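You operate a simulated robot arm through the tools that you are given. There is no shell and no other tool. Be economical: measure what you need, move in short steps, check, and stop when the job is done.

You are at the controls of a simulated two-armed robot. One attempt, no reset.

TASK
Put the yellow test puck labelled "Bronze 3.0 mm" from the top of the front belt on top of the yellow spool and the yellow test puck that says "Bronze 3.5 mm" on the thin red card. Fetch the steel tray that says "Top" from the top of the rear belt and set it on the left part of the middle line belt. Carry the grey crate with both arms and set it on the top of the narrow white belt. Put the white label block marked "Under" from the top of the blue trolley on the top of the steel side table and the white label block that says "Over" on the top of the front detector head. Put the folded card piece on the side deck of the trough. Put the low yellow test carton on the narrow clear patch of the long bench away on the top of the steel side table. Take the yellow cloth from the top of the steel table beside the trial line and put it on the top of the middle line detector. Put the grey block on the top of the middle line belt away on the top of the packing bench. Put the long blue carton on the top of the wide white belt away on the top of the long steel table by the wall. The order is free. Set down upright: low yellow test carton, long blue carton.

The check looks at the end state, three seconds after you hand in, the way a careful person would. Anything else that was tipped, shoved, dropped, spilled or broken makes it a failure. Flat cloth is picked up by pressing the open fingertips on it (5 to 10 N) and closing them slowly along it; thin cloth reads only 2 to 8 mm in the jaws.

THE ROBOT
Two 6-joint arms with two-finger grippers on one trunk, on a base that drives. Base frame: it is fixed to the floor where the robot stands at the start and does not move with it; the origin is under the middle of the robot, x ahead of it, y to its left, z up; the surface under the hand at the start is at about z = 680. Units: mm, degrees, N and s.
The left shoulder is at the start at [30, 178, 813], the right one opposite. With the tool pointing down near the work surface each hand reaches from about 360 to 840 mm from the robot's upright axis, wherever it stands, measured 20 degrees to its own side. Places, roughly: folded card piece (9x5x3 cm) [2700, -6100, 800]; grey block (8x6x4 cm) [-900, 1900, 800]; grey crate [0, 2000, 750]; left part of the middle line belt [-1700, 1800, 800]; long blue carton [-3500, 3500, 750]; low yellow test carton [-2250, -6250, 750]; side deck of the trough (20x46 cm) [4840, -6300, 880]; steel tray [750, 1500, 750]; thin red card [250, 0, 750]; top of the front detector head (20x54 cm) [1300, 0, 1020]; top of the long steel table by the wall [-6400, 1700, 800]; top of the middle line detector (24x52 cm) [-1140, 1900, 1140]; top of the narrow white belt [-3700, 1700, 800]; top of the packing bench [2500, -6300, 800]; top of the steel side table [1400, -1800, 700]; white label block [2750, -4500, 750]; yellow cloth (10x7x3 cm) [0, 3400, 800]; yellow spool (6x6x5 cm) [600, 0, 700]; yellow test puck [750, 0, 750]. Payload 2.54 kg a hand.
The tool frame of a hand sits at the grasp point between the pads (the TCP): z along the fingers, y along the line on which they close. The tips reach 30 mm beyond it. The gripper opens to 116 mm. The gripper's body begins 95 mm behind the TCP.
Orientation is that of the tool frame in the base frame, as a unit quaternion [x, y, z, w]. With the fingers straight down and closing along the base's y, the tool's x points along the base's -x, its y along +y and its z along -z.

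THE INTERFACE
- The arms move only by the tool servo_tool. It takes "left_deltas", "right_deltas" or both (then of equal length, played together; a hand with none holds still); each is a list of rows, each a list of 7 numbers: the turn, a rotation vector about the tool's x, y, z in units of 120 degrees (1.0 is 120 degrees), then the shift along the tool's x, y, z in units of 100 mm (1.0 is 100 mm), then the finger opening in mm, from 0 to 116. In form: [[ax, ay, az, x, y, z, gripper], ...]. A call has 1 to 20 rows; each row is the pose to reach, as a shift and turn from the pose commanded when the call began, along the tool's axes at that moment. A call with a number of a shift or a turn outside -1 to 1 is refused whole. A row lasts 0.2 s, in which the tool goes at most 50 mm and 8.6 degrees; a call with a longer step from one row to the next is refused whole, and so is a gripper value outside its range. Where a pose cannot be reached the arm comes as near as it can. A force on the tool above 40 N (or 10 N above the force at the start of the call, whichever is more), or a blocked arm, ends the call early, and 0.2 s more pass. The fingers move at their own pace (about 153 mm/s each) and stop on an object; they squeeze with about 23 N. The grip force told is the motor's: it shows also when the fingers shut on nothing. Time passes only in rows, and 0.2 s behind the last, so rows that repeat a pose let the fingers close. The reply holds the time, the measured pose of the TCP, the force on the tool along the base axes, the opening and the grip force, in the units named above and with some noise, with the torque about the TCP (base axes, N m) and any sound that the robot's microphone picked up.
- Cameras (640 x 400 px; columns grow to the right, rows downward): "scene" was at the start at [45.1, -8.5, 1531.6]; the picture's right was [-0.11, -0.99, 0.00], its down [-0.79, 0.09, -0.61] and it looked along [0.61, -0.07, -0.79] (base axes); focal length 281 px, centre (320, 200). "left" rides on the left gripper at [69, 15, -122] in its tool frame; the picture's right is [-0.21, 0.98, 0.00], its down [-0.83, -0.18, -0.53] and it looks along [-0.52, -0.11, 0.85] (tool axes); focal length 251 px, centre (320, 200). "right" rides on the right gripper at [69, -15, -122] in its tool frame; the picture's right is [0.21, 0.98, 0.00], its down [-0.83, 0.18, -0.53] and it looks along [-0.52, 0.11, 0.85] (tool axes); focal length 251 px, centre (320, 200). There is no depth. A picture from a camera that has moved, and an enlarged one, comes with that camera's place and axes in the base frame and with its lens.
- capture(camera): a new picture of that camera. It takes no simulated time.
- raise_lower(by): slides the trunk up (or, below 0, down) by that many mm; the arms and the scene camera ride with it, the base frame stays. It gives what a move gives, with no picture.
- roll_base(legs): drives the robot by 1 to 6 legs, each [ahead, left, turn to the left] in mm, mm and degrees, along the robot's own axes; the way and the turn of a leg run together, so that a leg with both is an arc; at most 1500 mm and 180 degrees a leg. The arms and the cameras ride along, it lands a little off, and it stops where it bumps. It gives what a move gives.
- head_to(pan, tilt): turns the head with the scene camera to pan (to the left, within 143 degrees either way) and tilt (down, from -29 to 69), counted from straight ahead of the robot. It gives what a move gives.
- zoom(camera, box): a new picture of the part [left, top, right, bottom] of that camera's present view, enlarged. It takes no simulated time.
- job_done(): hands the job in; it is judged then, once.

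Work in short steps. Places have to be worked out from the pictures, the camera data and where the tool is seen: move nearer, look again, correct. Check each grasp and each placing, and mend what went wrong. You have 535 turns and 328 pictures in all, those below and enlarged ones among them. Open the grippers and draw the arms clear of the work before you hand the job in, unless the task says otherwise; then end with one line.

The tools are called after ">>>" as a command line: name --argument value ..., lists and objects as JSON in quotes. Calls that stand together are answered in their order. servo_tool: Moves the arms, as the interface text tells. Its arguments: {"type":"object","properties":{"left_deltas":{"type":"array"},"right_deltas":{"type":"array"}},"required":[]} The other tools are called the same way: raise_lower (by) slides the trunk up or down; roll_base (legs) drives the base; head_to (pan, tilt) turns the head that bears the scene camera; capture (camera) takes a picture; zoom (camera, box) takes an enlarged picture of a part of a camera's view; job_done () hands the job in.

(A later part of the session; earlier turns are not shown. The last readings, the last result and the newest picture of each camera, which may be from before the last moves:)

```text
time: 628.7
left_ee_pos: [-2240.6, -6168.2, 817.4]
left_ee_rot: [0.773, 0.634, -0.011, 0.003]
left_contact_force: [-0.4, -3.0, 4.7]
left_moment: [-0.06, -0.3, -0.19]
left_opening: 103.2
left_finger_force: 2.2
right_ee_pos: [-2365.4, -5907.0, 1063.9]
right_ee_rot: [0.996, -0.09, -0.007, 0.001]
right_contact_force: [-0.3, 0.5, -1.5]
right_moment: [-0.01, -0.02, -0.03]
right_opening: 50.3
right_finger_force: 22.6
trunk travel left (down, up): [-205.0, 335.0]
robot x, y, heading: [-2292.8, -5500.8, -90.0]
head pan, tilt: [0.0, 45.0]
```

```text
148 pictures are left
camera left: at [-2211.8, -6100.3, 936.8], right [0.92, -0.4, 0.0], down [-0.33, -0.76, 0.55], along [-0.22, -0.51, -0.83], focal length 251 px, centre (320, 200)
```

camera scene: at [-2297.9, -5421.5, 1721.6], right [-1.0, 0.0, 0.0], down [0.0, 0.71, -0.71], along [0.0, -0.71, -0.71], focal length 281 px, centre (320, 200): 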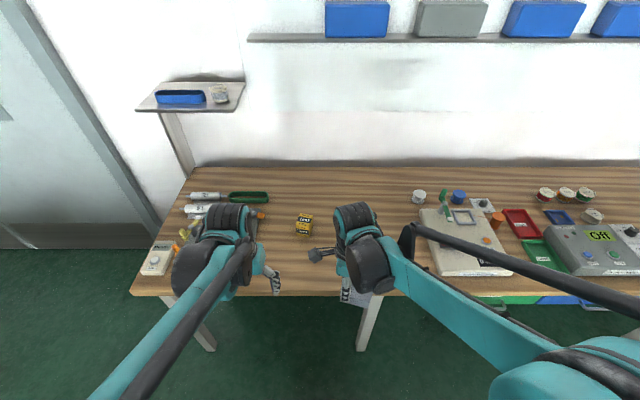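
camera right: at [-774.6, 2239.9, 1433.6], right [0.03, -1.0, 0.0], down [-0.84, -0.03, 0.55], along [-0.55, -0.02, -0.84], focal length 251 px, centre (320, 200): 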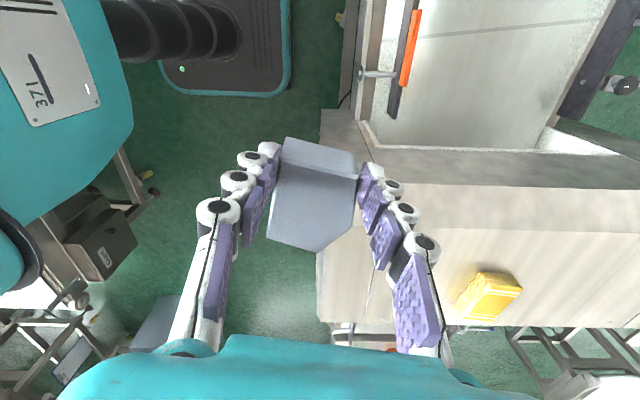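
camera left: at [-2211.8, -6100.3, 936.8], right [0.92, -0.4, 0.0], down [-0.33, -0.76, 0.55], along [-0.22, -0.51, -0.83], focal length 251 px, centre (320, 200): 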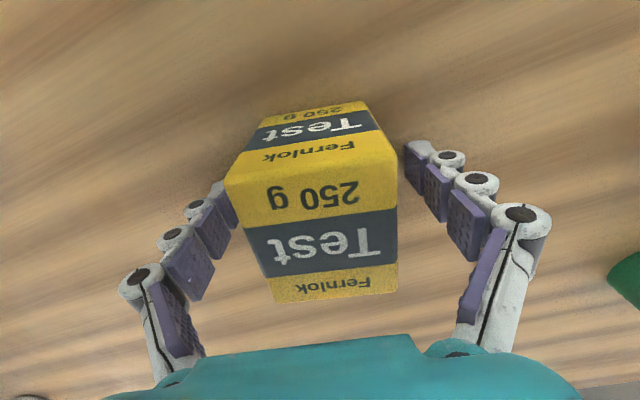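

The image-left finger is rubbing the carton. Raise 15, shift −7 tool y, open to 114, then go down again.

>>> servo_tool --left_deltas '[[0, 0, 0, 0, 0, -0.25, 114], [0, 0, 0, 0, -0.04, -0.4, 114], [0, 0, 0, 0, -0.07, -0.4, 114], [0, 0, 0, 0, -0.07, -0.3, 114]]'

>>> capture --camera "left"

```text
time: 629.7
left_ee_pos: [-2247.2, -6166.7, 846.5]
left_ee_rot: [0.772, 0.635, -0.01, 0.003]
left_contact_force: [-0.2, 1.0, 0.0]
left_moment: [0.01, 0.02, 0.0]
left_opening: 113.8
left_finger_force: 0.1
right_ee_pos: [-2365.5, -5907.4, 1062.9]
right_ee_rot: [0.996, -0.089, -0.007, 0.0]
right_contact_force: [0.2, -0.5, -0.2]
right_moment: [0.04, -0.02, 0.02]
right_opening: 50.3
right_finger_force: 22.9
trunk travel left (down, up): [-205.0, 335.0]
robot x, y, heading: [-2294.6, -5498.6, -89.9]
head pan, tilt: [0.0, 45.0]
```

```text
147 pictures are left
camera left: at [-2218.5, -6099.0, 965.8], right [0.92, -0.4, 0.0], down [-0.33, -0.77, 0.55], along [-0.22, -0.5, -0.83], focal length 251 px, centre (320, 200)
```

left: 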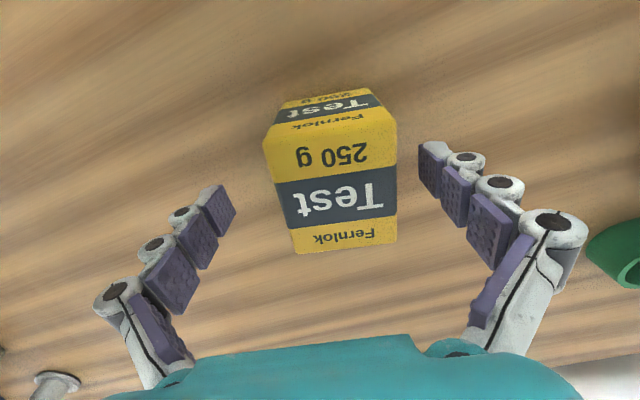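

Both sides clear now. Shift +6 tool y and lower to ~812.

>>> servo_tool --left_deltas '[[0, 0, 0, 0, 0.06, 0, 114], [0, 0, 0, 0, 0.06, 0.12, 114], [0, 0, 0, 0, 0.06, 0.24, 114], [0, 0, 0, 0, 0.06, 0.34, 114]]'

>>> capture --camera "left"

```text
time: 630.7
left_ee_pos: [-2242.8, -6168.1, 813.5]
left_ee_rot: [0.773, 0.635, -0.01, 0.003]
left_contact_force: [0.4, 0.5, 0.8]
left_moment: [-0.01, 0.03, -0.01]
left_opening: 113.9
left_finger_force: 0.1
right_ee_pos: [-2365.3, -5907.3, 1062.7]
right_ee_rot: [0.996, -0.089, -0.007, 0.0]
right_contact_force: [-0.3, -0.6, -0.2]
right_moment: [-0.04, -0.02, 0.01]
right_opening: 50.5
right_finger_force: 23.0
trunk travel left (down, up): [-205.0, 335.0]
robot x, y, heading: [-2296.6, -5501.3, -89.6]
head pan, tilt: [0.0, 45.0]
```

```text
146 pictures are left
camera left: at [-2213.1, -6100.8, 931.9], right [0.92, -0.4, 0.0], down [-0.33, -0.77, 0.55], along [-0.22, -0.5, -0.83], focal length 251 px, centre (320, 200)
```

left: 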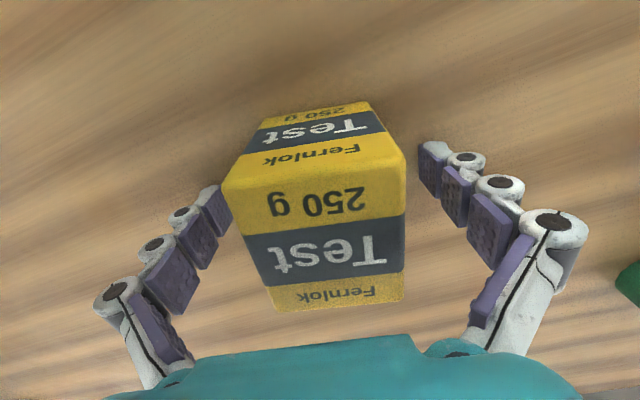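

Carton between the pads. Close and test-lift.

>>> servo_tool --left_deltas '[[0, 0, 0, 0, -0.02, 0.05, 114], [0, 0, 0, 0, -0.02, 0.05, 95], [0, 0, 0, 0, -0.02, 0.05, 80], [0, 0, 0, 0, -0.02, 0.05, 65], [0, 0, 0, 0, -0.02, 0.05, 50], [0, 0, 0, 0, -0.02, 0.05, 45]]'

>>> servo_tool --left_deltas '[[0, 0, 0, 0, 0, -0.1, 40], [0, 0, 0, 0, 0, -0.3, 40], [0, 0, 0, 0, 0, -0.5, 40]]'

>>> capture --camera "left"

```text
time: 631.2
left_ee_pos: [-2240.1, -6168.7, 814.7]
left_ee_rot: [0.772, 0.635, -0.012, 0.01]
left_contact_force: [9.0, -9.0, 61.6]
left_moment: [0.36, -0.84, -0.34]
left_opening: 108.0
left_finger_force: 45.2
right_ee_pos: [-2364.8, -5904.0, 1064.6]
right_ee_rot: [0.996, -0.089, -0.007, 0.003]
right_contact_force: [-0.1, -0.5, 0.2]
right_moment: [0.02, 0.01, 0.0]
right_opening: 50.3
right_finger_force: 22.6
trunk travel left (down, up): [-205.0, 335.0]
robot x, y, heading: [-2294.1, -5497.6, -89.7]
head pan, tilt: [0.0, 45.0]
stopped in row 2 (left hand): the force on the tool passed its limit at 50 N (the readings are from after the stop); the commanded pose is now the measured one
```

```text
time: 632.0
left_ee_pos: [-2240.8, -6167.4, 859.8]
left_ee_rot: [0.772, 0.635, -0.011, 0.005]
left_contact_force: [-0.8, 0.7, -1.5]
left_moment: [-0.02, 0.04, 0.01]
left_opening: 55.1
left_finger_force: 22.8
right_ee_pos: [-2364.8, -5904.9, 1064.4]
right_ee_rot: [0.996, -0.088, -0.007, 0.002]
right_contact_force: [0.0, 0.4, -0.3]
right_moment: [-0.03, 0.03, 0.02]
right_opening: 50.5
right_finger_force: 22.9
trunk travel left (down, up): [-205.0, 335.0]
robot x, y, heading: [-2300.3, -5497.3, -89.7]
head pan, tilt: [0.0, 45.0]
```

```text
145 pictures are left
camera left: at [-2212.8, -6100.7, 978.3], right [0.92, -0.4, 0.0], down [-0.33, -0.76, 0.55], along [-0.22, -0.51, -0.83], focal length 251 px, centre (320, 200)
```

left: 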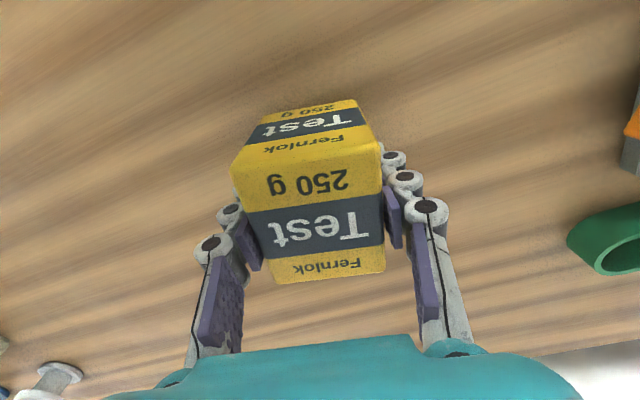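

Gripped at 55 mm and lifted (bench is at ~784). Raise and retract.

>>> servo_tool --left_deltas '[[0, 0, 0, 0, 0, -0.3, 40], [0, 0, 0, 0, 0, -0.6, 40], [0, 0, 0, 0, 0, -0.9, 40], [0, 0, 0, 0.3, 0, -1.0, 40], [0, 0, 0, 0.6, 0, -1.0, 40], [0, 0, 0, 0.9, 0, -1.0, 40]]'

>>> servo_tool --left_deltas '[[0, 0, 0, 0.3, 0.1, -0.2, 40], [0, 0, 0, 0.6, 0.2, -0.4, 40], [0, 0, 0, 0.9, 0.4, -0.6, 40], [0, 0, 0, 1.0, 0.6, -0.8, 40]]'

>>> servo_tool --left_deltas '[[0, 0, 0, 0.3, 0.1, 0, 40], [0, 0, 0, 0.6, 0.3, 0, 40], [0, 0, 0, 0.8, 0.5, 0, 40]]'

>>> roll_base --legs '[[-450, 0, 0]]'

>>> head_to --pan 70 --tilt 25

>>> capture --camera "scene"

```text
time: 633.4
left_ee_pos: [-2223.8, -6076.3, 956.0]
left_ee_rot: [0.772, 0.635, -0.011, 0.006]
left_contact_force: [0.8, -0.2, -3.2]
left_moment: [-0.08, 0.01, 0.02]
left_opening: 54.7
left_finger_force: 23.0
right_ee_pos: [-2365.1, -5906.4, 1062.8]
right_ee_rot: [0.996, -0.089, -0.007, 0.001]
right_contact_force: [-0.1, 0.7, -0.3]
right_moment: [-0.02, 0.01, 0.0]
right_opening: 50.2
right_finger_force: 22.6
trunk travel left (down, up): [-205.0, 335.0]
robot x, y, heading: [-2293.2, -5499.5, -90.0]
head pan, tilt: [0.0, 45.0]
```

```text
time: 634.4
left_ee_pos: [-2143.3, -5989.3, 1033.4]
left_ee_rot: [0.772, 0.635, -0.01, 0.005]
left_contact_force: [-0.4, -0.5, -2.2]
left_moment: [-0.06, 0.03, -0.06]
left_opening: 54.9
left_finger_force: 23.4
right_ee_pos: [-2365.8, -5908.2, 1063.1]
right_ee_rot: [0.996, -0.088, -0.007, 0.0]
right_contact_force: [0.3, 0.1, -0.7]
right_moment: [0.03, -0.01, -0.01]
right_opening: 50.6
right_finger_force: 22.9
trunk travel left (down, up): [-205.0, 335.0]
robot x, y, heading: [-2298.3, -5499.0, -90.1]
head pan, tilt: [0.0, 45.0]
```

```text
time: 635.2
left_ee_pos: [-2078.6, -5919.8, 1031.8]
left_ee_rot: [0.773, 0.635, -0.011, 0.005]
left_contact_force: [-0.3, -0.1, -3.2]
left_moment: [-0.04, 0.02, 0.0]
left_opening: 54.7
left_finger_force: 22.4
right_ee_pos: [-2365.1, -5906.9, 1063.8]
right_ee_rot: [0.996, -0.089, -0.007, 0.001]
right_contact_force: [-0.5, 0.3, -0.1]
right_moment: [-0.03, -0.02, -0.02]
right_opening: 50.3
right_finger_force: 22.7
trunk travel left (down, up): [-205.0, 335.0]
robot x, y, heading: [-2297.5, -5495.6, -89.6]
head pan, tilt: [0.0, 45.0]
```

```text
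time: 638.0
left_ee_pos: [-2080.1, -5464.6, 1032.0]
left_ee_rot: [0.771, 0.636, -0.01, 0.004]
left_contact_force: [-0.1, 0.3, -3.4]
left_moment: [-0.05, 0.02, -0.02]
left_opening: 54.7
left_finger_force: 22.6
right_ee_pos: [-2366.2, -5451.1, 1063.7]
right_ee_rot: [0.996, -0.087, -0.008, 0.002]
right_contact_force: [-0.8, 0.2, -0.6]
right_moment: [-0.04, 0.01, 0.0]
right_opening: 50.5
right_finger_force: 23.3
trunk travel left (down, up): [-205.0, 335.0]
robot x, y, heading: [-2300.3, -5045.5, -89.6]
head pan, tilt: [0.0, 45.0]
```

```text
time: 639.4
left_ee_pos: [-2079.8, -5464.5, 1032.2]
left_ee_rot: [0.771, 0.637, -0.01, 0.006]
left_contact_force: [0.2, -0.5, -2.4]
left_moment: [0.0, 0.03, 0.02]
left_opening: 54.5
left_finger_force: 23.2
right_ee_pos: [-2367.0, -5451.8, 1065.2]
right_ee_rot: [0.996, -0.087, -0.007, 0.0]
right_contact_force: [-0.3, 0.0, -0.5]
right_moment: [0.0, 0.01, -0.03]
right_opening: 50.5
right_finger_force: 23.4
trunk travel left (down, up): [-205.0, 335.0]
robot x, y, heading: [-2300.7, -5044.8, -89.6]
head pan, tilt: [70.0, 25.0]
```

```text
144 pictures are left
camera scene: at [-2213.1, -5045.5, 1752.1], right [-0.34, -0.94, 0.0], down [-0.4, 0.14, -0.91], along [0.85, -0.31, -0.42], focal length 281 px, centre (320, 200)
```

scene: 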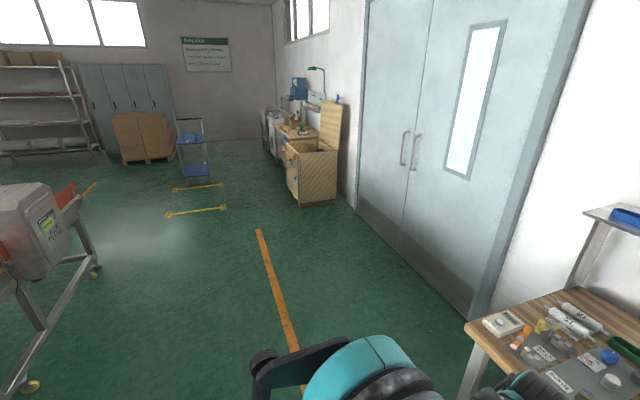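

Way east is clear. Strafe east toward the packing bench.

>>> roll_base --legs '[[0, 1450, -0.4], [0, 1450, 0], [150, 1300, 0]]'

>>> head_to --pan 25 --tilt 30

>>> capture --camera "scene"

```text
time: 659.6
left_ee_pos: [2146.4, -5538.2, 1031.6]
left_ee_rot: [0.766, 0.642, -0.011, 0.005]
left_contact_force: [-0.4, -0.2, -2.2]
left_moment: [-0.01, 0.0, 0.04]
left_opening: 54.3
left_finger_force: 23.5
right_ee_pos: [1860.4, -5530.5, 1063.1]
right_ee_rot: [0.997, -0.079, -0.008, 0.001]
right_contact_force: [0.6, 0.8, -0.4]
right_moment: [-0.01, -0.01, -0.02]
right_opening: 50.4
right_finger_force: 22.7
trunk travel left (down, up): [-205.0, 335.0]
robot x, y, heading: [1919.4, -5122.2, -89.0]
head pan, tilt: [70.0, 25.0]
```

```text
time: 660.8
left_ee_pos: [2145.6, -5539.7, 1031.6]
left_ee_rot: [0.766, 0.643, -0.01, 0.005]
left_contact_force: [-0.3, -0.3, -3.5]
left_moment: [-0.01, -0.01, 0.0]
left_opening: 54.3
left_finger_force: 22.5
right_ee_pos: [1860.5, -5529.5, 1063.3]
right_ee_rot: [0.997, -0.079, -0.007, 0.0]
right_contact_force: [-0.6, 0.2, 0.4]
right_moment: [0.0, -0.02, -0.05]
right_opening: 50.2
right_finger_force: 23.1
trunk travel left (down, up): [-205.0, 335.0]
robot x, y, heading: [1916.9, -5121.0, -88.6]
head pan, tilt: [25.0, 30.0]
```

```text
143 pictures are left
camera scene: at [1959.5, -5173.2, 1744.2], right [-0.9, -0.44, 0.0], down [-0.22, 0.45, -0.87], along [0.38, -0.78, -0.5], focal length 281 px, centre (320, 200)
```

scene: 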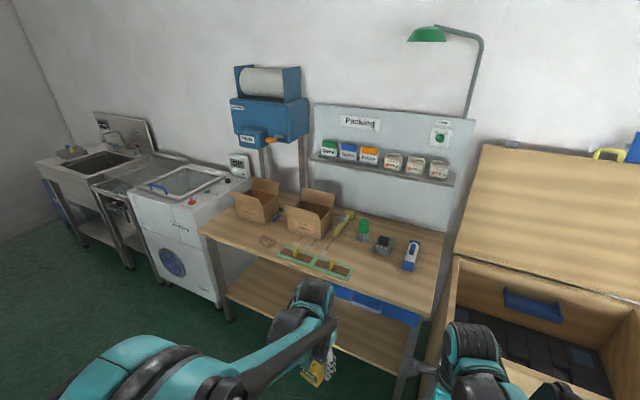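

>>> zoom --camera "scene" --box '[195, 170, 455, 320]'

>>> zoom --camera "scene" --box '[30, 110, 250, 250]'

```text
2.46 times, centred on (325, 245) of scene
camera zoom: at [1959.5, -5173.2, 1744.2], right [-0.9, -0.44, 0.0], down [-0.22, 0.45, -0.87], along [0.38, -0.78, -0.5], focal length 692 px, centre (308, 89)
```

zoom: 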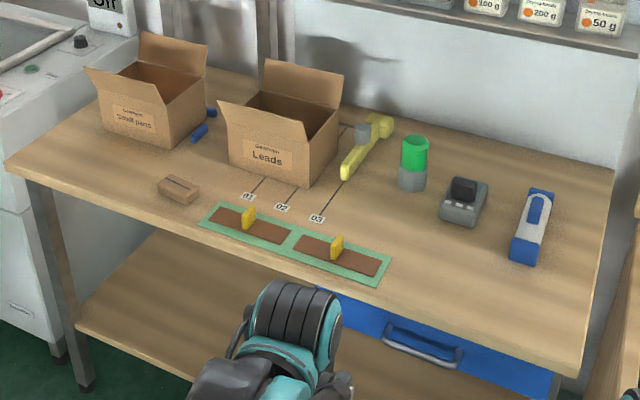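

```text
2.86 times, centred on (140, 180) of scene
camera zoom: at [1959.5, -5173.2, 1744.2], right [-0.9, -0.44, 0.0], down [-0.22, 0.45, -0.87], along [0.38, -0.78, -0.5], focal length 803 px, centre (834, 257)
```

zoom: 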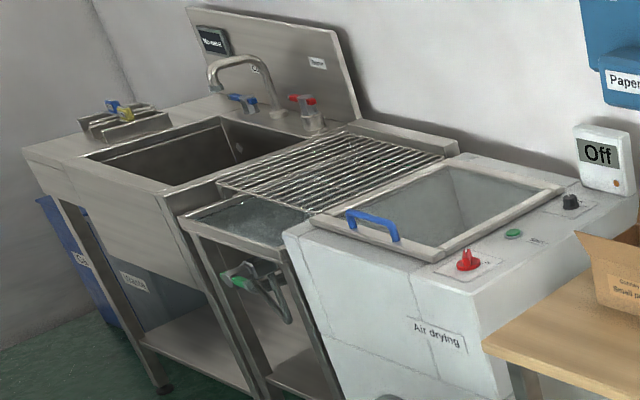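

Card piece at ≈(2738,−6123); a free spot for the grey block at ≈(2105,−6115). Drive to (2160,−5430).

>>> roll_base --legs '[[305, 245, -1.3]]'

>>> head_to --pan 0 --tilt 50

>>> capture --camera "scene"

>>> capture --camera "right"

```text
time: 663.2
left_ee_pos: [2385.9, -5851.1, 1031.4]
left_ee_rot: [0.775, 0.631, -0.01, 0.004]
left_contact_force: [0.0, -0.8, -3.0]
left_moment: [0.01, 0.04, 0.0]
left_opening: 54.3
left_finger_force: 23.1
right_ee_pos: [2099.2, -5832.8, 1063.7]
right_ee_rot: [0.996, -0.093, -0.007, 0.0]
right_contact_force: [0.8, -0.5, -0.7]
right_moment: [0.01, 0.01, 0.01]
right_opening: 50.1
right_finger_force: 22.5
trunk travel left (down, up): [-205.0, 335.0]
robot x, y, heading: [2172.4, -5426.8, -90.5]
head pan, tilt: [25.0, 30.0]
```

```text
time: 664.1
left_ee_pos: [2384.3, -5849.9, 1032.1]
left_ee_rot: [0.775, 0.632, -0.01, 0.005]
left_contact_force: [0.0, -0.2, -2.2]
left_moment: [-0.01, 0.0, 0.03]
left_opening: 54.4
left_finger_force: 22.6
right_ee_pos: [2099.3, -5832.3, 1063.2]
right_ee_rot: [0.996, -0.094, -0.006, 0.001]
right_contact_force: [-0.2, 0.2, -0.5]
right_moment: [-0.01, -0.02, 0.01]
right_opening: 50.0
right_finger_force: 23.2
trunk travel left (down, up): [-205.0, 335.0]
robot x, y, heading: [2170.4, -5427.5, -90.5]
head pan, tilt: [0.0, 50.0]
```

```text
140 pictures are left
camera scene: at [2170.7, -5473.9, 1714.7], right [-1.0, 0.01, 0.0], down [0.0, 0.77, -0.64], along [0.0, -0.64, -0.77], focal length 281 px, centre (320, 200)
```

scene: 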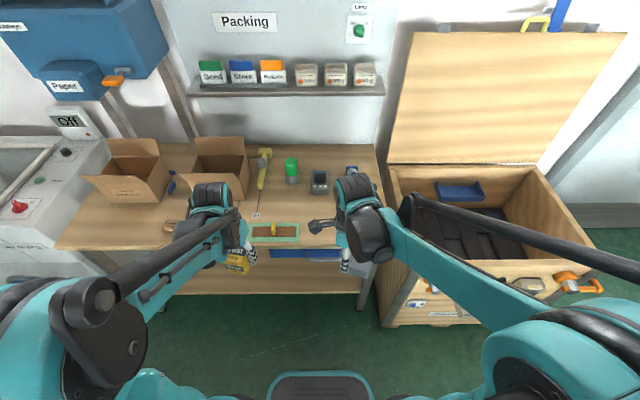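

```text
139 pictures are left
camera right: at [2171.4, -5830.9, 1183.6], right [0.03, -1.0, 0.0], down [-0.84, -0.02, 0.55], along [-0.55, -0.01, -0.84], focal length 251 px, centre (320, 200)
```

right: 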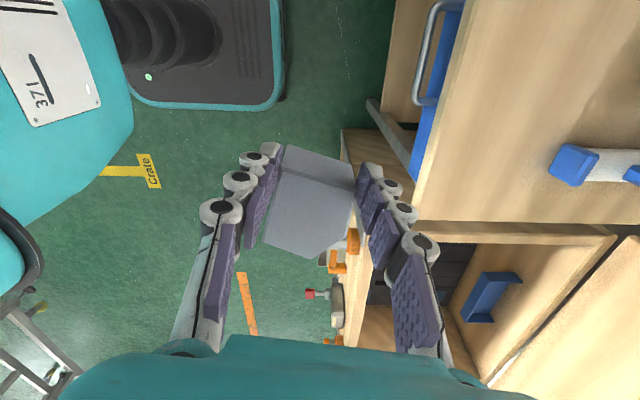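

Free area x 1900–2250, y −6010…−6220. Move the block to (2080,−6110).

>>> servo_tool --right_deltas '[[0, 0, 0, 0.05, 0.33, 0, 20], [0, 0, 0, 0.1, 0.66, 0, 20], [0, 0, 0, 0.12, 1.0, 0, 20]]'

>>> servo_tool --right_deltas '[[0, 0, 0, 0.05, 0.33, 0, 20], [0, 0, 0, 0.1, 0.66, 0, 20], [0, 0, 0, 0.12, 1.0, 0, 20]]'

>>> servo_tool --right_deltas '[[0, 0, 0, 0.05, 0.33, 0.1, 20], [0, 0, 0, 0.09, 0.66, 0.3, 20], [0, 0, 0, 0.09, 0.77, 0.6, 20], [0, 0, 0, 0.09, 0.77, 0.9, 20]]'

>>> capture --camera "right"

```text
time: 664.9
left_ee_pos: [2385.6, -5851.5, 1031.1]
left_ee_rot: [0.776, 0.631, -0.01, 0.005]
left_contact_force: [-0.6, 0.6, -2.2]
left_moment: [0.02, 0.04, -0.02]
left_opening: 54.6
left_finger_force: 23.2
right_ee_pos: [2091.6, -5934.2, 1062.2]
right_ee_rot: [0.996, -0.094, -0.007, 0.0]
right_contact_force: [-0.3, -0.4, -0.5]
right_moment: [0.03, 0.0, -0.03]
right_opening: 49.9
right_finger_force: 22.6
trunk travel left (down, up): [-205.0, 335.0]
robot x, y, heading: [2171.0, -5427.3, -90.4]
head pan, tilt: [0.0, 50.0]
```

```text
time: 665.7
left_ee_pos: [2384.9, -5851.3, 1031.3]
left_ee_rot: [0.776, 0.631, -0.01, 0.004]
left_contact_force: [-0.5, 0.2, -2.6]
left_moment: [0.01, 0.03, -0.05]
left_opening: 54.4
left_finger_force: 23.4
right_ee_pos: [2086.7, -6035.7, 1063.3]
right_ee_rot: [0.996, -0.094, -0.007, -0.001]
right_contact_force: [0.2, -1.0, -0.3]
right_moment: [0.03, -0.02, -0.02]
right_opening: 50.0
right_finger_force: 23.0
trunk travel left (down, up): [-205.0, 335.0]
robot x, y, heading: [2170.0, -5428.2, -90.4]
head pan, tilt: [0.0, 50.0]
```

```text
time: 666.7
left_ee_pos: [2384.0, -5849.2, 1032.7]
left_ee_rot: [0.776, 0.631, -0.01, 0.004]
left_contact_force: [-0.4, 0.2, -3.1]
left_moment: [0.01, -0.02, -0.01]
left_opening: 54.4
left_finger_force: 23.0
right_ee_pos: [2078.8, -6113.3, 973.7]
right_ee_rot: [0.996, -0.094, -0.006, 0.0]
right_contact_force: [0.9, -0.1, 0.0]
right_moment: [0.01, -0.01, 0.02]
right_opening: 49.8
right_finger_force: 23.2
trunk travel left (down, up): [-205.0, 335.0]
robot x, y, heading: [2172.1, -5426.2, -90.3]
head pan, tilt: [0.0, 50.0]
```

```text
138 pictures are left
camera right: at [2151.0, -6111.6, 1093.9], right [0.03, -1.0, 0.0], down [-0.84, -0.02, 0.55], along [-0.55, -0.01, -0.84], focal length 251 px, centre (320, 200)
```

right: 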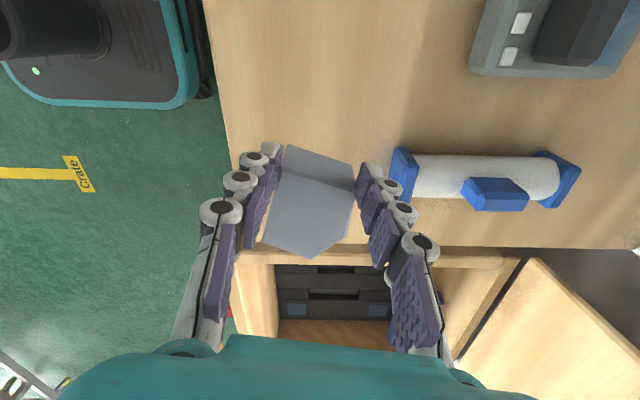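

Shift 25 in +x for clearance from the tape tool; descend.

>>> servo_tool --right_deltas '[[0, 0, 0, 0.15, 0, 0.3, 20], [0, 0, 0, 0.25, 0, 0.6, 20], [0, 0, 0, 0.25, 0, 0.9, 20], [0, 0, 0, 0.25, 0, 1.0, 20]]'

>>> servo_tool --right_deltas '[[0, 0, 0, 0, 0, 0.05, 20], [0, 0, 0, 0, 0, 0.1, 20], [0, 0, 0, 0, 0, 0.15, 20], [0, 0, 0, 0, 0, 0.2, 20], [0, 0, 0, 0, 0, 0.24, 20], [0, 0, 0, 0, 0, 0.28, 20], [0, 0, 0, 0, 0, 0.32, 20], [0, 0, 0, 0, 0, 0.36, 20], [0, 0, 0, 0, 0, 0.4, 20]]'

```text
time: 667.7
left_ee_pos: [2384.5, -5848.9, 1031.4]
left_ee_rot: [0.775, 0.632, -0.011, 0.005]
left_contact_force: [-0.6, 0.3, -2.0]
left_moment: [-0.06, 0.01, 0.0]
left_opening: 54.3
left_finger_force: 23.5
right_ee_pos: [2102.8, -6115.5, 874.3]
right_ee_rot: [0.995, -0.095, -0.007, 0.001]
right_contact_force: [1.2, -4.3, 6.9]
right_moment: [0.01, 0.43, 0.22]
right_opening: 50.0
right_finger_force: 23.4
trunk travel left (down, up): [-205.0, 335.0]
robot x, y, heading: [2168.0, -5426.3, -90.4]
head pan, tilt: [0.0, 50.0]
```

```text
time: 669.1
left_ee_pos: [2385.2, -5847.6, 1030.9]
left_ee_rot: [0.775, 0.631, -0.009, 0.005]
left_contact_force: [0.1, -0.9, -2.4]
left_moment: [-0.01, 0.0, 0.01]
left_opening: 54.5
left_finger_force: 22.6
right_ee_pos: [2102.9, -6114.6, 849.0]
right_ee_rot: [0.996, -0.093, -0.007, 0.0]
right_contact_force: [1.1, 3.9, 18.7]
right_moment: [0.13, 0.1, -0.04]
right_opening: 49.9
right_finger_force: 22.8
trunk travel left (down, up): [-205.0, 335.0]
robot x, y, heading: [2170.4, -5427.1, -90.3]
head pan, tilt: [0.0, 50.0]
stopped in row 6 (right hand): the force on the tool passed its limit at 46 N (the readings are from after the stop); the commanded pose is now the measured one
```

>>> capture --camera "right"

>>> zoom --camera "scene" --box '[280, 160, 400, 290]'

```text
137 pictures are left
camera right: at [2174.8, -6112.0, 969.5], right [0.03, -1.0, 0.0], down [-0.84, -0.02, 0.54], along [-0.54, -0.02, -0.84], focal length 251 px, centre (320, 200)
```

right: 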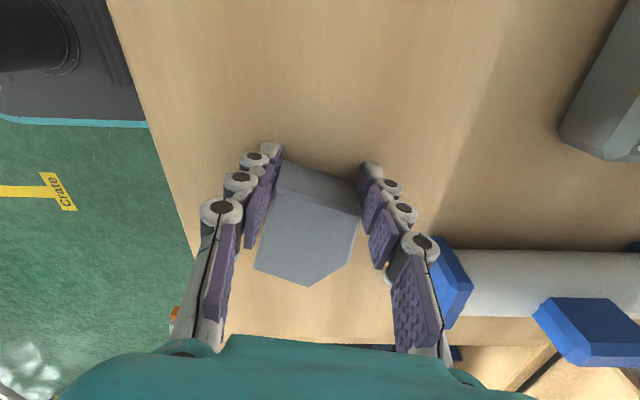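

```text
3.08 times, centred on (340, 225) of scene
camera zoom: at [2170.7, -5471.1, 1714.6], right [-1.0, 0.01, 0.0], down [0.01, 0.77, -0.64], along [0.0, -0.64, -0.77], focal length 864 px, centre (258, 123)
```

zoom: 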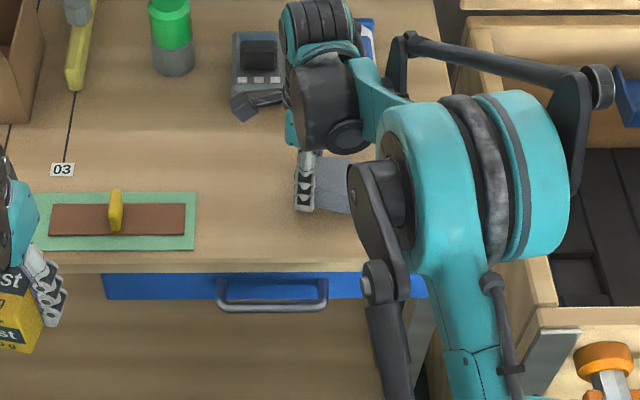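

The block is pitched a bit in the grip; release slowly so it settles flat, then look.

>>> servo_tool --right_deltas '[[0, 0, 0, 0, 0, -0.01, 30], [0, 0, 0, 0, 0, -0.01, 54], [0, 0, 0, 0, 0, -0.01, 58], [0, 0, 0, 0, 0, -0.01, 64], [0, 0, 0, 0, 0, -0.01, 70], [0, 0, 0, 0, 0, -0.01, 72]]'

>>> capture --camera "right"

```text
time: 670.5
left_ee_pos: [2385.2, -5850.4, 1032.3]
left_ee_rot: [0.775, 0.631, -0.01, 0.005]
left_contact_force: [0.6, 1.1, -3.2]
left_moment: [0.01, -0.01, 0.03]
left_opening: 54.6
left_finger_force: 23.0
right_ee_pos: [2102.8, -6116.1, 848.0]
right_ee_rot: [0.995, -0.095, -0.006, 0.001]
right_contact_force: [-0.1, 0.5, 0.2]
right_moment: [0.0, 0.01, -0.01]
right_opening: 72.0
right_finger_force: 0.1
trunk travel left (down, up): [-205.0, 335.0]
robot x, y, heading: [2170.9, -5426.0, -90.6]
head pan, tilt: [0.0, 50.0]
```

```text
135 pictures are left
camera right: at [2174.3, -6113.5, 968.4], right [0.03, -1.0, 0.0], down [-0.84, -0.02, 0.54], along [-0.54, -0.01, -0.84], focal length 251 px, centre (320, 200)
```

right: 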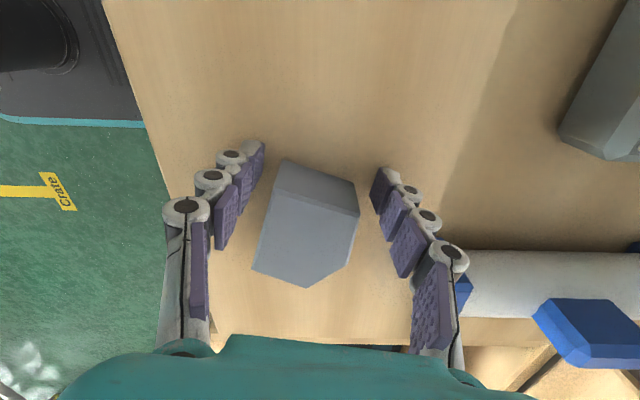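

>>> servo_tool --right_deltas '[[0, 0, 0, 0, 0, -0.2, 78], [0, 0, 0, 0, 0, -0.5, 84], [0, 0, 0, 0, 0, -0.8, 84], [0, 0, 0, 0, 0, -1.0, 84]]'

>>> capture --camera "right"

```text
time: 671.5
left_ee_pos: [2385.4, -5849.8, 1031.8]
left_ee_rot: [0.775, 0.632, -0.01, 0.005]
left_contact_force: [-0.4, 0.3, -2.0]
left_moment: [-0.01, 0.01, 0.0]
left_opening: 54.6
left_finger_force: 22.6
right_ee_pos: [2105.7, -6114.9, 948.0]
right_ee_rot: [0.996, -0.093, -0.006, 0.001]
right_contact_force: [0.8, 0.0, 0.8]
right_moment: [0.03, -0.04, 0.01]
right_opening: 83.8
right_finger_force: 0.1
trunk travel left (down, up): [-205.0, 335.0]
robot x, y, heading: [2169.5, -5424.1, -90.0]
head pan, tilt: [0.0, 50.0]
```

```text
134 pictures are left
camera right: at [2176.1, -6112.9, 1068.2], right [0.03, -1.0, 0.0], down [-0.84, -0.02, 0.54], along [-0.54, -0.01, -0.84], focal length 251 px, centre (320, 200)
```

right: 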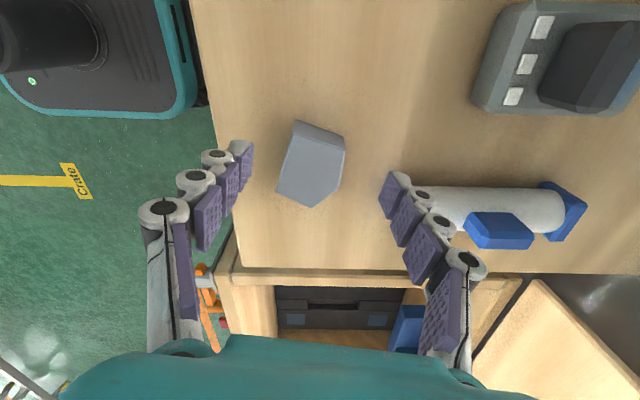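

Grey block rests flat. Retract the right hand and move to the card piece.

>>> servo_tool --right_deltas '[[0, 0, 0, 0, -0.3, -0.2, 84], [0, 0, 0, 0, -0.6, -0.4, 84], [0, 0, 0, 0, -0.9, -0.6, 84], [0, 0, 0, 0, -1.0, -0.8, 84]]'

>>> servo_tool --right_deltas '[[0, 0, 0, 0, -0.3, 0, 84], [0, 0, 0, 0, -0.6, 0, 84], [0, 0, 0, 0, -0.9, 0, 84], [0, 0, 0, 0, -1.0, 0, 84]]'

>>> roll_base --legs '[[0, 540, 0]]'

>>> capture --camera "scene"

>>> capture --camera "right"

```text
time: 672.5
left_ee_pos: [2384.4, -5850.5, 1031.5]
left_ee_rot: [0.775, 0.631, -0.01, 0.005]
left_contact_force: [-0.3, 0.5, -2.4]
left_moment: [-0.01, -0.01, 0.0]
left_opening: 54.4
left_finger_force: 23.0
right_ee_pos: [2124.6, -6018.1, 1026.9]
right_ee_rot: [0.996, -0.094, -0.006, 0.0]
right_contact_force: [-0.6, 0.4, -0.1]
right_moment: [0.0, 0.03, 0.0]
right_opening: 84.2
right_finger_force: 0.1
trunk travel left (down, up): [-205.0, 335.0]
robot x, y, heading: [2168.1, -5423.6, -90.4]
head pan, tilt: [0.0, 50.0]
```

```text
time: 673.5
left_ee_pos: [2385.2, -5849.0, 1030.3]
left_ee_rot: [0.776, 0.631, -0.009, 0.005]
left_contact_force: [0.5, -0.7, -1.4]
left_moment: [-0.02, 0.01, 0.0]
left_opening: 54.2
left_finger_force: 23.2
right_ee_pos: [2144.3, -5919.4, 1027.0]
right_ee_rot: [0.996, -0.094, -0.006, 0.001]
right_contact_force: [-0.7, 0.1, -0.7]
right_moment: [-0.01, 0.0, 0.03]
right_opening: 83.9
right_finger_force: 0.1
trunk travel left (down, up): [-205.0, 335.0]
robot x, y, heading: [2172.4, -5425.0, -90.4]
head pan, tilt: [0.0, 50.0]
```

```text
time: 676.6
left_ee_pos: [2917.0, -5856.6, 1031.4]
left_ee_rot: [0.777, 0.629, -0.011, 0.005]
left_contact_force: [1.3, 0.0, -3.2]
left_moment: [-0.02, -0.02, 0.04]
left_opening: 54.3
left_finger_force: 22.5
right_ee_pos: [2673.6, -5923.9, 1027.6]
right_ee_rot: [0.995, -0.096, -0.005, 0.0]
right_contact_force: [0.6, -0.2, -0.8]
right_moment: [-0.02, 0.02, 0.02]
right_opening: 83.8
right_finger_force: 0.0
trunk travel left (down, up): [-205.0, 335.0]
robot x, y, heading: [2707.0, -5427.3, -90.5]
head pan, tilt: [0.0, 50.0]
```

```text
133 pictures are left
camera scene: at [2703.9, -5478.8, 1714.7], right [-1.0, 0.01, 0.0], down [0.01, 0.77, -0.64], along [-0.01, -0.64, -0.77], focal length 281 px, centre (320, 200)
```

scene: 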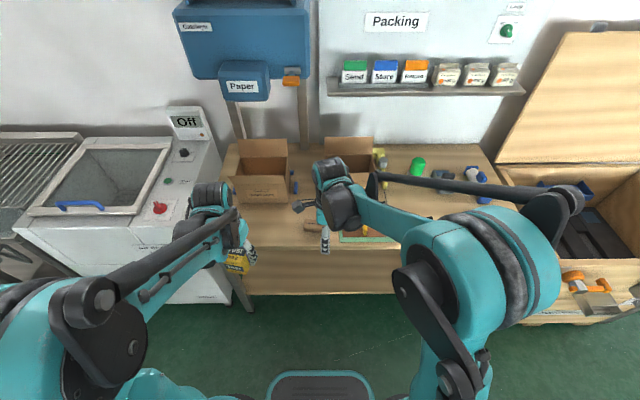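

```text
132 pictures are left
camera right: at [2745.6, -5922.1, 1147.9], right [0.02, -1.0, 0.0], down [-0.84, -0.02, 0.55], along [-0.54, -0.01, -0.84], focal length 251 px, centre (320, 200)
```

right: 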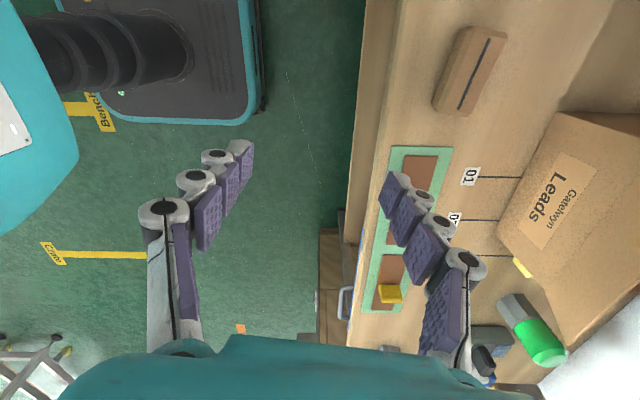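

Card centre ≈(2718,−6093), aligned with the fingers. Move above, descend to 930.

>>> servo_tool --right_deltas '[[0, 0, 0, 0.2, 0.33, 0, 84], [0, 0, 0, 0.4, 0.66, 0, 84], [0, 0, 0, 0.6, 1.0, 0, 84]]'

>>> servo_tool --right_deltas '[[0, 0, 0, 0.1, 0.3, 0.2, 84], [0, 0, 0, 0.15, 0.58, 0.5, 84], [0, 0, 0, 0.15, 0.58, 0.8, 84], [0, 0, 0, 0.15, 0.58, 1.0, 84]]'

>>> capture --camera "right"

```text
time: 677.4
left_ee_pos: [2914.8, -5857.0, 1030.5]
left_ee_rot: [0.777, 0.629, -0.01, 0.005]
left_contact_force: [0.2, -0.3, -2.8]
left_moment: [0.01, 0.02, 0.0]
left_opening: 54.3
left_finger_force: 22.8
right_ee_pos: [2711.9, -6033.9, 1026.7]
right_ee_rot: [0.995, -0.096, -0.006, 0.0]
right_contact_force: [0.2, -1.1, -0.1]
right_moment: [0.03, 0.0, -0.01]
right_opening: 83.7
right_finger_force: 0.1
trunk travel left (down, up): [-205.0, 335.0]
robot x, y, heading: [2702.0, -5431.7, -90.7]
head pan, tilt: [0.0, 50.0]
```

```text
time: 678.4
left_ee_pos: [2915.0, -5856.4, 1031.9]
left_ee_rot: [0.777, 0.629, -0.01, 0.004]
left_contact_force: [0.3, 0.2, -2.9]
left_moment: [0.0, -0.01, -0.01]
left_opening: 54.5
left_finger_force: 23.1
right_ee_pos: [2717.8, -6093.6, 925.7]
right_ee_rot: [0.995, -0.095, -0.006, 0.0]
right_contact_force: [-0.7, -0.1, 0.0]
right_moment: [0.02, 0.01, 0.0]
right_opening: 83.9
right_finger_force: 0.0
trunk travel left (down, up): [-205.0, 335.0]
robot x, y, heading: [2703.0, -5428.8, -90.8]
head pan, tilt: [0.0, 50.0]
```

```text
131 pictures are left
camera right: at [2788.8, -6092.5, 1046.3], right [0.02, -1.0, 0.0], down [-0.84, -0.02, 0.54], along [-0.54, -0.01, -0.84], focal length 251 px, centre (320, 200)
```

right: 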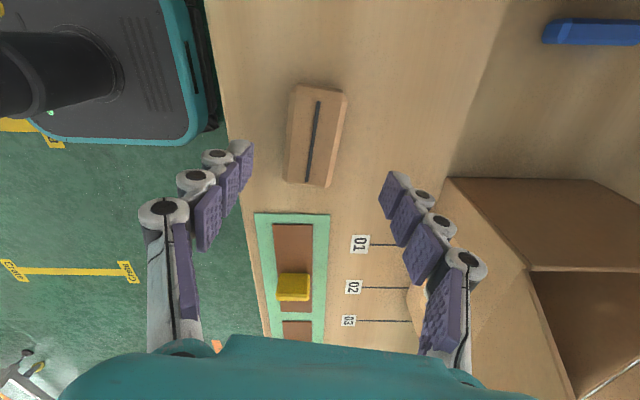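

Centred. Descend 70 and look at forces.

>>> servo_tool --right_deltas '[[0, 0, 0, 0.05, -0.02, 0.3, 84], [0, 0, 0, 0.05, -0.02, 0.55, 84], [0, 0, 0, 0.05, -0.02, 0.68, 84]]'

>>> capture --camera "right"

```text
time: 679.2
left_ee_pos: [2915.6, -5856.2, 1031.6]
left_ee_rot: [0.777, 0.629, -0.01, 0.005]
left_contact_force: [-0.7, -0.8, -1.5]
left_moment: [0.03, 0.02, 0.02]
left_opening: 54.3
left_finger_force: 22.8
right_ee_pos: [2721.6, -6092.1, 858.4]
right_ee_rot: [0.995, -0.096, -0.006, 0.0]
right_contact_force: [0.5, -0.1, 0.3]
right_moment: [0.0, 0.01, 0.0]
right_opening: 83.7
right_finger_force: 0.0
trunk travel left (down, up): [-205.0, 335.0]
robot x, y, heading: [2704.3, -5430.8, -90.7]
head pan, tilt: [0.0, 50.0]
```

```text
130 pictures are left
camera right: at [2792.5, -6091.2, 978.3], right [0.02, -1.0, 0.0], down [-0.84, -0.02, 0.54], along [-0.54, -0.01, -0.84], focal length 251 px, centre (320, 200)
```

right: 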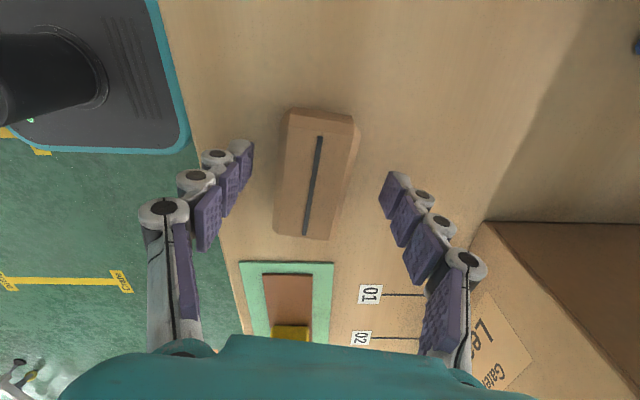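

Top ≈841. Lower 10 and close; lift.

>>> servo_tool --right_deltas '[[0, 0, 0, 0, -0.03, 0.05, 84], [0, 0, 0, 0, -0.03, 0.1, 84], [0, 0, 0, 0, -0.03, 0.1, 65], [0, 0, 0, 0, -0.03, 0.1, 50], [0, 0, 0, 0, -0.03, 0.1, 35], [0, 0, 0, 0, -0.03, 0.1, 30]]'

>>> servo_tool --right_deltas '[[0, 0, 0, 0, 0, -0.2, 25], [0, 0, 0, 0, 0, -0.5, 25], [0, 0, 0, 0, 0, -0.8, 25], [0, 0, 0, 0, 0, -1.0, 25]]'

>>> capture --camera "right"

```text
time: 680.6
left_ee_pos: [2915.9, -5853.1, 1032.4]
left_ee_rot: [0.777, 0.629, -0.011, 0.005]
left_contact_force: [-0.5, 0.4, -2.9]
left_moment: [-0.03, 0.01, 0.02]
left_opening: 54.5
left_finger_force: 23.3
right_ee_pos: [2720.3, -6089.5, 849.2]
right_ee_rot: [0.996, -0.094, -0.006, 0.001]
right_contact_force: [1.0, 4.7, 13.3]
right_moment: [0.34, -0.18, 0.14]
right_opening: 44.5
right_finger_force: 22.8
trunk travel left (down, up): [-205.0, 335.0]
robot x, y, heading: [2703.1, -5432.8, -90.6]
head pan, tilt: [0.0, 50.0]
```

```text
time: 681.6
left_ee_pos: [2915.3, -5855.6, 1032.1]
left_ee_rot: [0.776, 0.63, -0.011, 0.004]
left_contact_force: [-0.4, -0.6, -2.4]
left_moment: [-0.03, -0.02, -0.01]
left_opening: 54.4
left_finger_force: 23.3
right_ee_pos: [2723.2, -6089.9, 949.6]
right_ee_rot: [0.995, -0.096, -0.007, 0.0]
right_contact_force: [0.3, 0.1, -0.2]
right_moment: [-0.02, -0.06, -0.02]
right_opening: 44.0
right_finger_force: 23.1
trunk travel left (down, up): [-205.0, 335.0]
robot x, y, heading: [2704.0, -5431.4, -90.6]
head pan, tilt: [0.0, 50.0]
```

```text
129 pictures are left
camera right: at [2794.4, -6088.4, 1070.0], right [0.02, -1.0, 0.0], down [-0.84, -0.02, 0.54], along [-0.54, -0.01, -0.84], focal length 251 px, centre (320, 200)
```

right: 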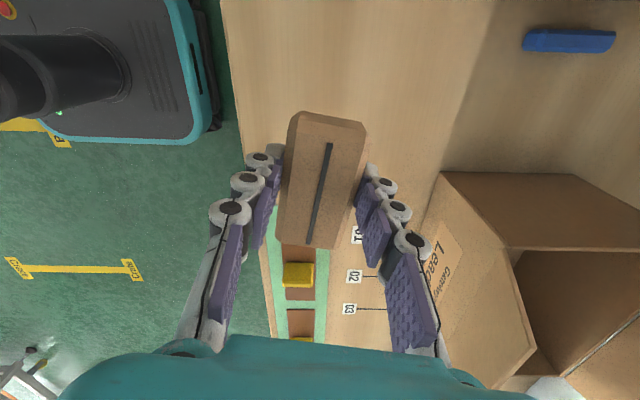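

Card held (44 mm). Retract and drive east toward the trough.

>>> servo_tool --right_deltas '[[0, 0, 0, 0, -0.3, -0.2, 25], [0, 0, 0, 0, -0.6, -0.4, 25], [0, 0, 0, 0, -0.9, -0.6, 25], [0, 0, 0, 0, -1.0, -0.8, 25]]'

>>> servo_tool --right_deltas '[[0, 0, 0, -0.1, -0.3, 0, 25], [0, 0, 0, -0.2, -0.6, 0, 25], [0, 0, 0, -0.3, -0.9, 0, 25]]'

>>> roll_base --legs '[[-100, 800, 0.5], [0, 800, 0]]'

>>> head_to --pan 25 --tilt 35

>>> capture --camera "scene"

```text
time: 682.6
left_ee_pos: [2914.3, -5855.8, 1031.5]
left_ee_rot: [0.777, 0.629, -0.011, 0.005]
left_contact_force: [0.0, -0.5, -1.9]
left_moment: [-0.05, 0.01, -0.01]
left_opening: 54.3
left_finger_force: 23.2
right_ee_pos: [2741.1, -5990.1, 1029.9]
right_ee_rot: [0.995, -0.095, -0.006, 0.001]
right_contact_force: [0.1, 0.4, -0.2]
right_moment: [0.0, 0.0, -0.02]
right_opening: 43.7
right_finger_force: 23.3
trunk travel left (down, up): [-205.0, 335.0]
robot x, y, heading: [2703.7, -5430.9, -91.0]
head pan, tilt: [0.0, 50.0]
```

```text
time: 683.4
left_ee_pos: [2913.9, -5854.8, 1031.6]
left_ee_rot: [0.777, 0.629, -0.01, 0.007]
left_contact_force: [-0.2, 1.0, -3.0]
left_moment: [-0.08, -0.02, -0.01]
left_opening: 54.4
left_finger_force: 22.9
right_ee_pos: [2729.3, -5896.1, 1030.5]
right_ee_rot: [0.995, -0.096, -0.007, 0.001]
right_contact_force: [0.6, 0.3, 0.1]
right_moment: [-0.03, -0.02, -0.03]
right_opening: 43.9
right_finger_force: 22.8
trunk travel left (down, up): [-205.0, 335.0]
robot x, y, heading: [2702.1, -5430.7, -90.7]
head pan, tilt: [0.0, 50.0]
```

```text
time: 691.5
left_ee_pos: [4504.7, -5764.4, 1030.9]
left_ee_rot: [0.775, 0.632, -0.009, 0.005]
left_contact_force: [1.3, 0.6, -1.8]
left_moment: [-0.01, 0.04, -0.02]
left_opening: 54.3
left_finger_force: 22.7
right_ee_pos: [4319.5, -5805.5, 1030.1]
right_ee_rot: [0.996, -0.094, -0.007, 0.001]
right_contact_force: [1.1, -0.8, -0.2]
right_moment: [0.0, -0.03, 0.0]
right_opening: 43.5
right_finger_force: 23.0
trunk travel left (down, up): [-205.0, 335.0]
robot x, y, heading: [4286.6, -5340.9, -90.3]
head pan, tilt: [0.0, 50.0]
```

```text
time: 692.4
left_ee_pos: [4504.4, -5763.9, 1031.4]
left_ee_rot: [0.775, 0.632, -0.01, 0.006]
left_contact_force: [-0.3, 0.4, -1.3]
left_moment: [-0.02, 0.04, 0.02]
left_opening: 54.4
left_finger_force: 23.2
right_ee_pos: [4319.3, -5806.4, 1030.3]
right_ee_rot: [0.995, -0.095, -0.006, 0.0]
right_contact_force: [1.2, -0.1, -0.5]
right_moment: [-0.01, 0.0, 0.03]
right_opening: 43.9
right_finger_force: 23.3
trunk travel left (down, up): [-205.0, 335.0]
robot x, y, heading: [4289.2, -5340.9, -90.4]
head pan, tilt: [25.0, 35.0]
```

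```text
128 pictures are left
camera scene: at [4328.0, -5391.3, 1736.3], right [-0.91, -0.42, 0.0], down [-0.24, 0.52, -0.82], along [0.34, -0.74, -0.57], focal length 281 px, centre (320, 200)
```

scene: 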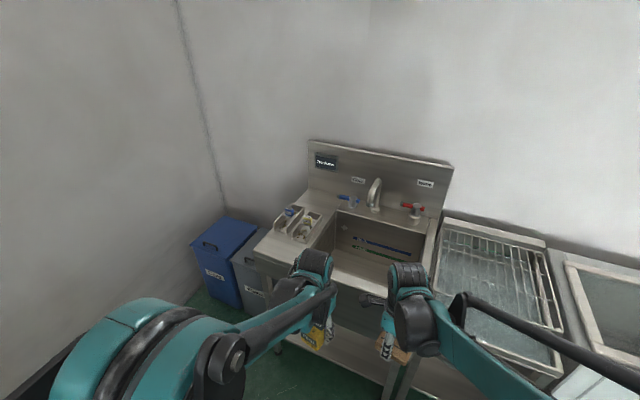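

>>> zoom --camera "scene" --box '[230, 170, 370, 290]'

```text
3.33 times, centred on (300, 230) of scene
camera zoom: at [4328.0, -5391.3, 1736.3], right [-0.91, -0.42, 0.0], down [-0.24, 0.52, -0.82], along [0.34, -0.74, -0.57], focal length 936 px, centre (387, 100)
```

zoom: 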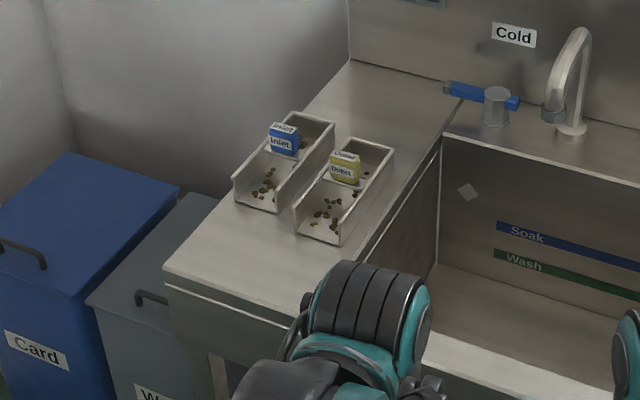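

Free strip on the side deck at ≈(4848,−6108), in front of two small trays. Drive to (4700,−5415).

>>> roll_base --legs '[[75, 412, 0.3]]'

>>> head_to --pan 0 --tilt 50

>>> capture --camera "scene"

>>> capture --camera "right"

```text
time: 695.0
left_ee_pos: [4921.5, -5837.9, 1031.4]
left_ee_rot: [0.772, 0.635, -0.011, 0.006]
left_contact_force: [0.6, 0.1, -1.4]
left_moment: [0.0, 0.02, 0.01]
left_opening: 54.5
left_finger_force: 23.2
right_ee_pos: [4735.5, -5882.1, 1031.0]
right_ee_rot: [0.996, -0.088, -0.007, 0.0]
right_contact_force: [0.7, -0.7, 0.0]
right_moment: [0.0, 0.02, 0.0]
right_opening: 43.7
right_finger_force: 22.7
trunk travel left (down, up): [-205.0, 335.0]
robot x, y, heading: [4700.1, -5415.4, -90.0]
head pan, tilt: [25.0, 35.0]
```

```text
time: 695.9
left_ee_pos: [4920.1, -5837.8, 1032.1]
left_ee_rot: [0.773, 0.635, -0.011, 0.005]
left_contact_force: [0.5, -1.3, -2.6]
left_moment: [-0.01, 0.01, -0.01]
left_opening: 54.5
left_finger_force: 22.7
right_ee_pos: [4735.2, -5881.9, 1030.2]
right_ee_rot: [0.996, -0.09, -0.006, 0.0]
right_contact_force: [0.1, -1.0, -0.2]
right_moment: [-0.03, 0.0, -0.04]
right_opening: 43.6
right_finger_force: 23.0
trunk travel left (down, up): [-205.0, 335.0]
robot x, y, heading: [4698.9, -5417.8, -90.0]
head pan, tilt: [0.0, 50.0]
```

```text
126 pictures are left
camera scene: at [4703.3, -5464.0, 1714.7], right [-1.0, 0.0, 0.0], down [0.0, 0.77, -0.64], along [0.0, -0.64, -0.77], focal length 281 px, centre (320, 200)
```

scene: 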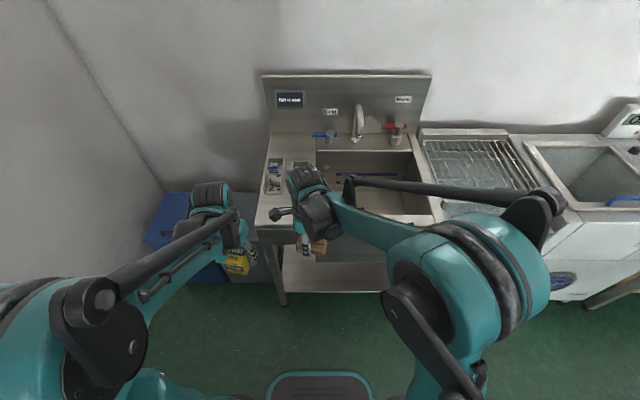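

```text
125 pictures are left
camera right: at [4806.8, -5879.4, 1150.6], right [0.04, -1.0, 0.0], down [-0.84, -0.03, 0.54], along [-0.54, -0.02, -0.84], focal length 251 px, centre (320, 200)
```

right: 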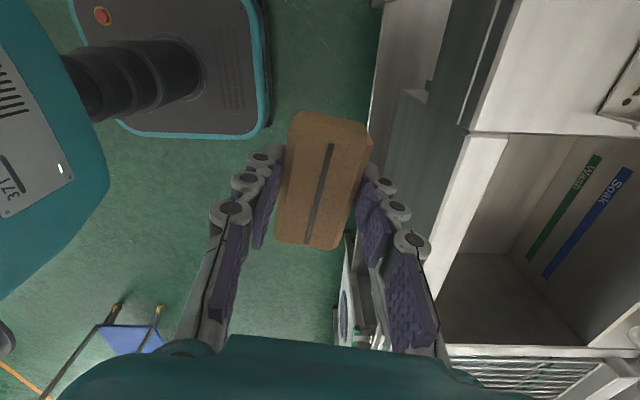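

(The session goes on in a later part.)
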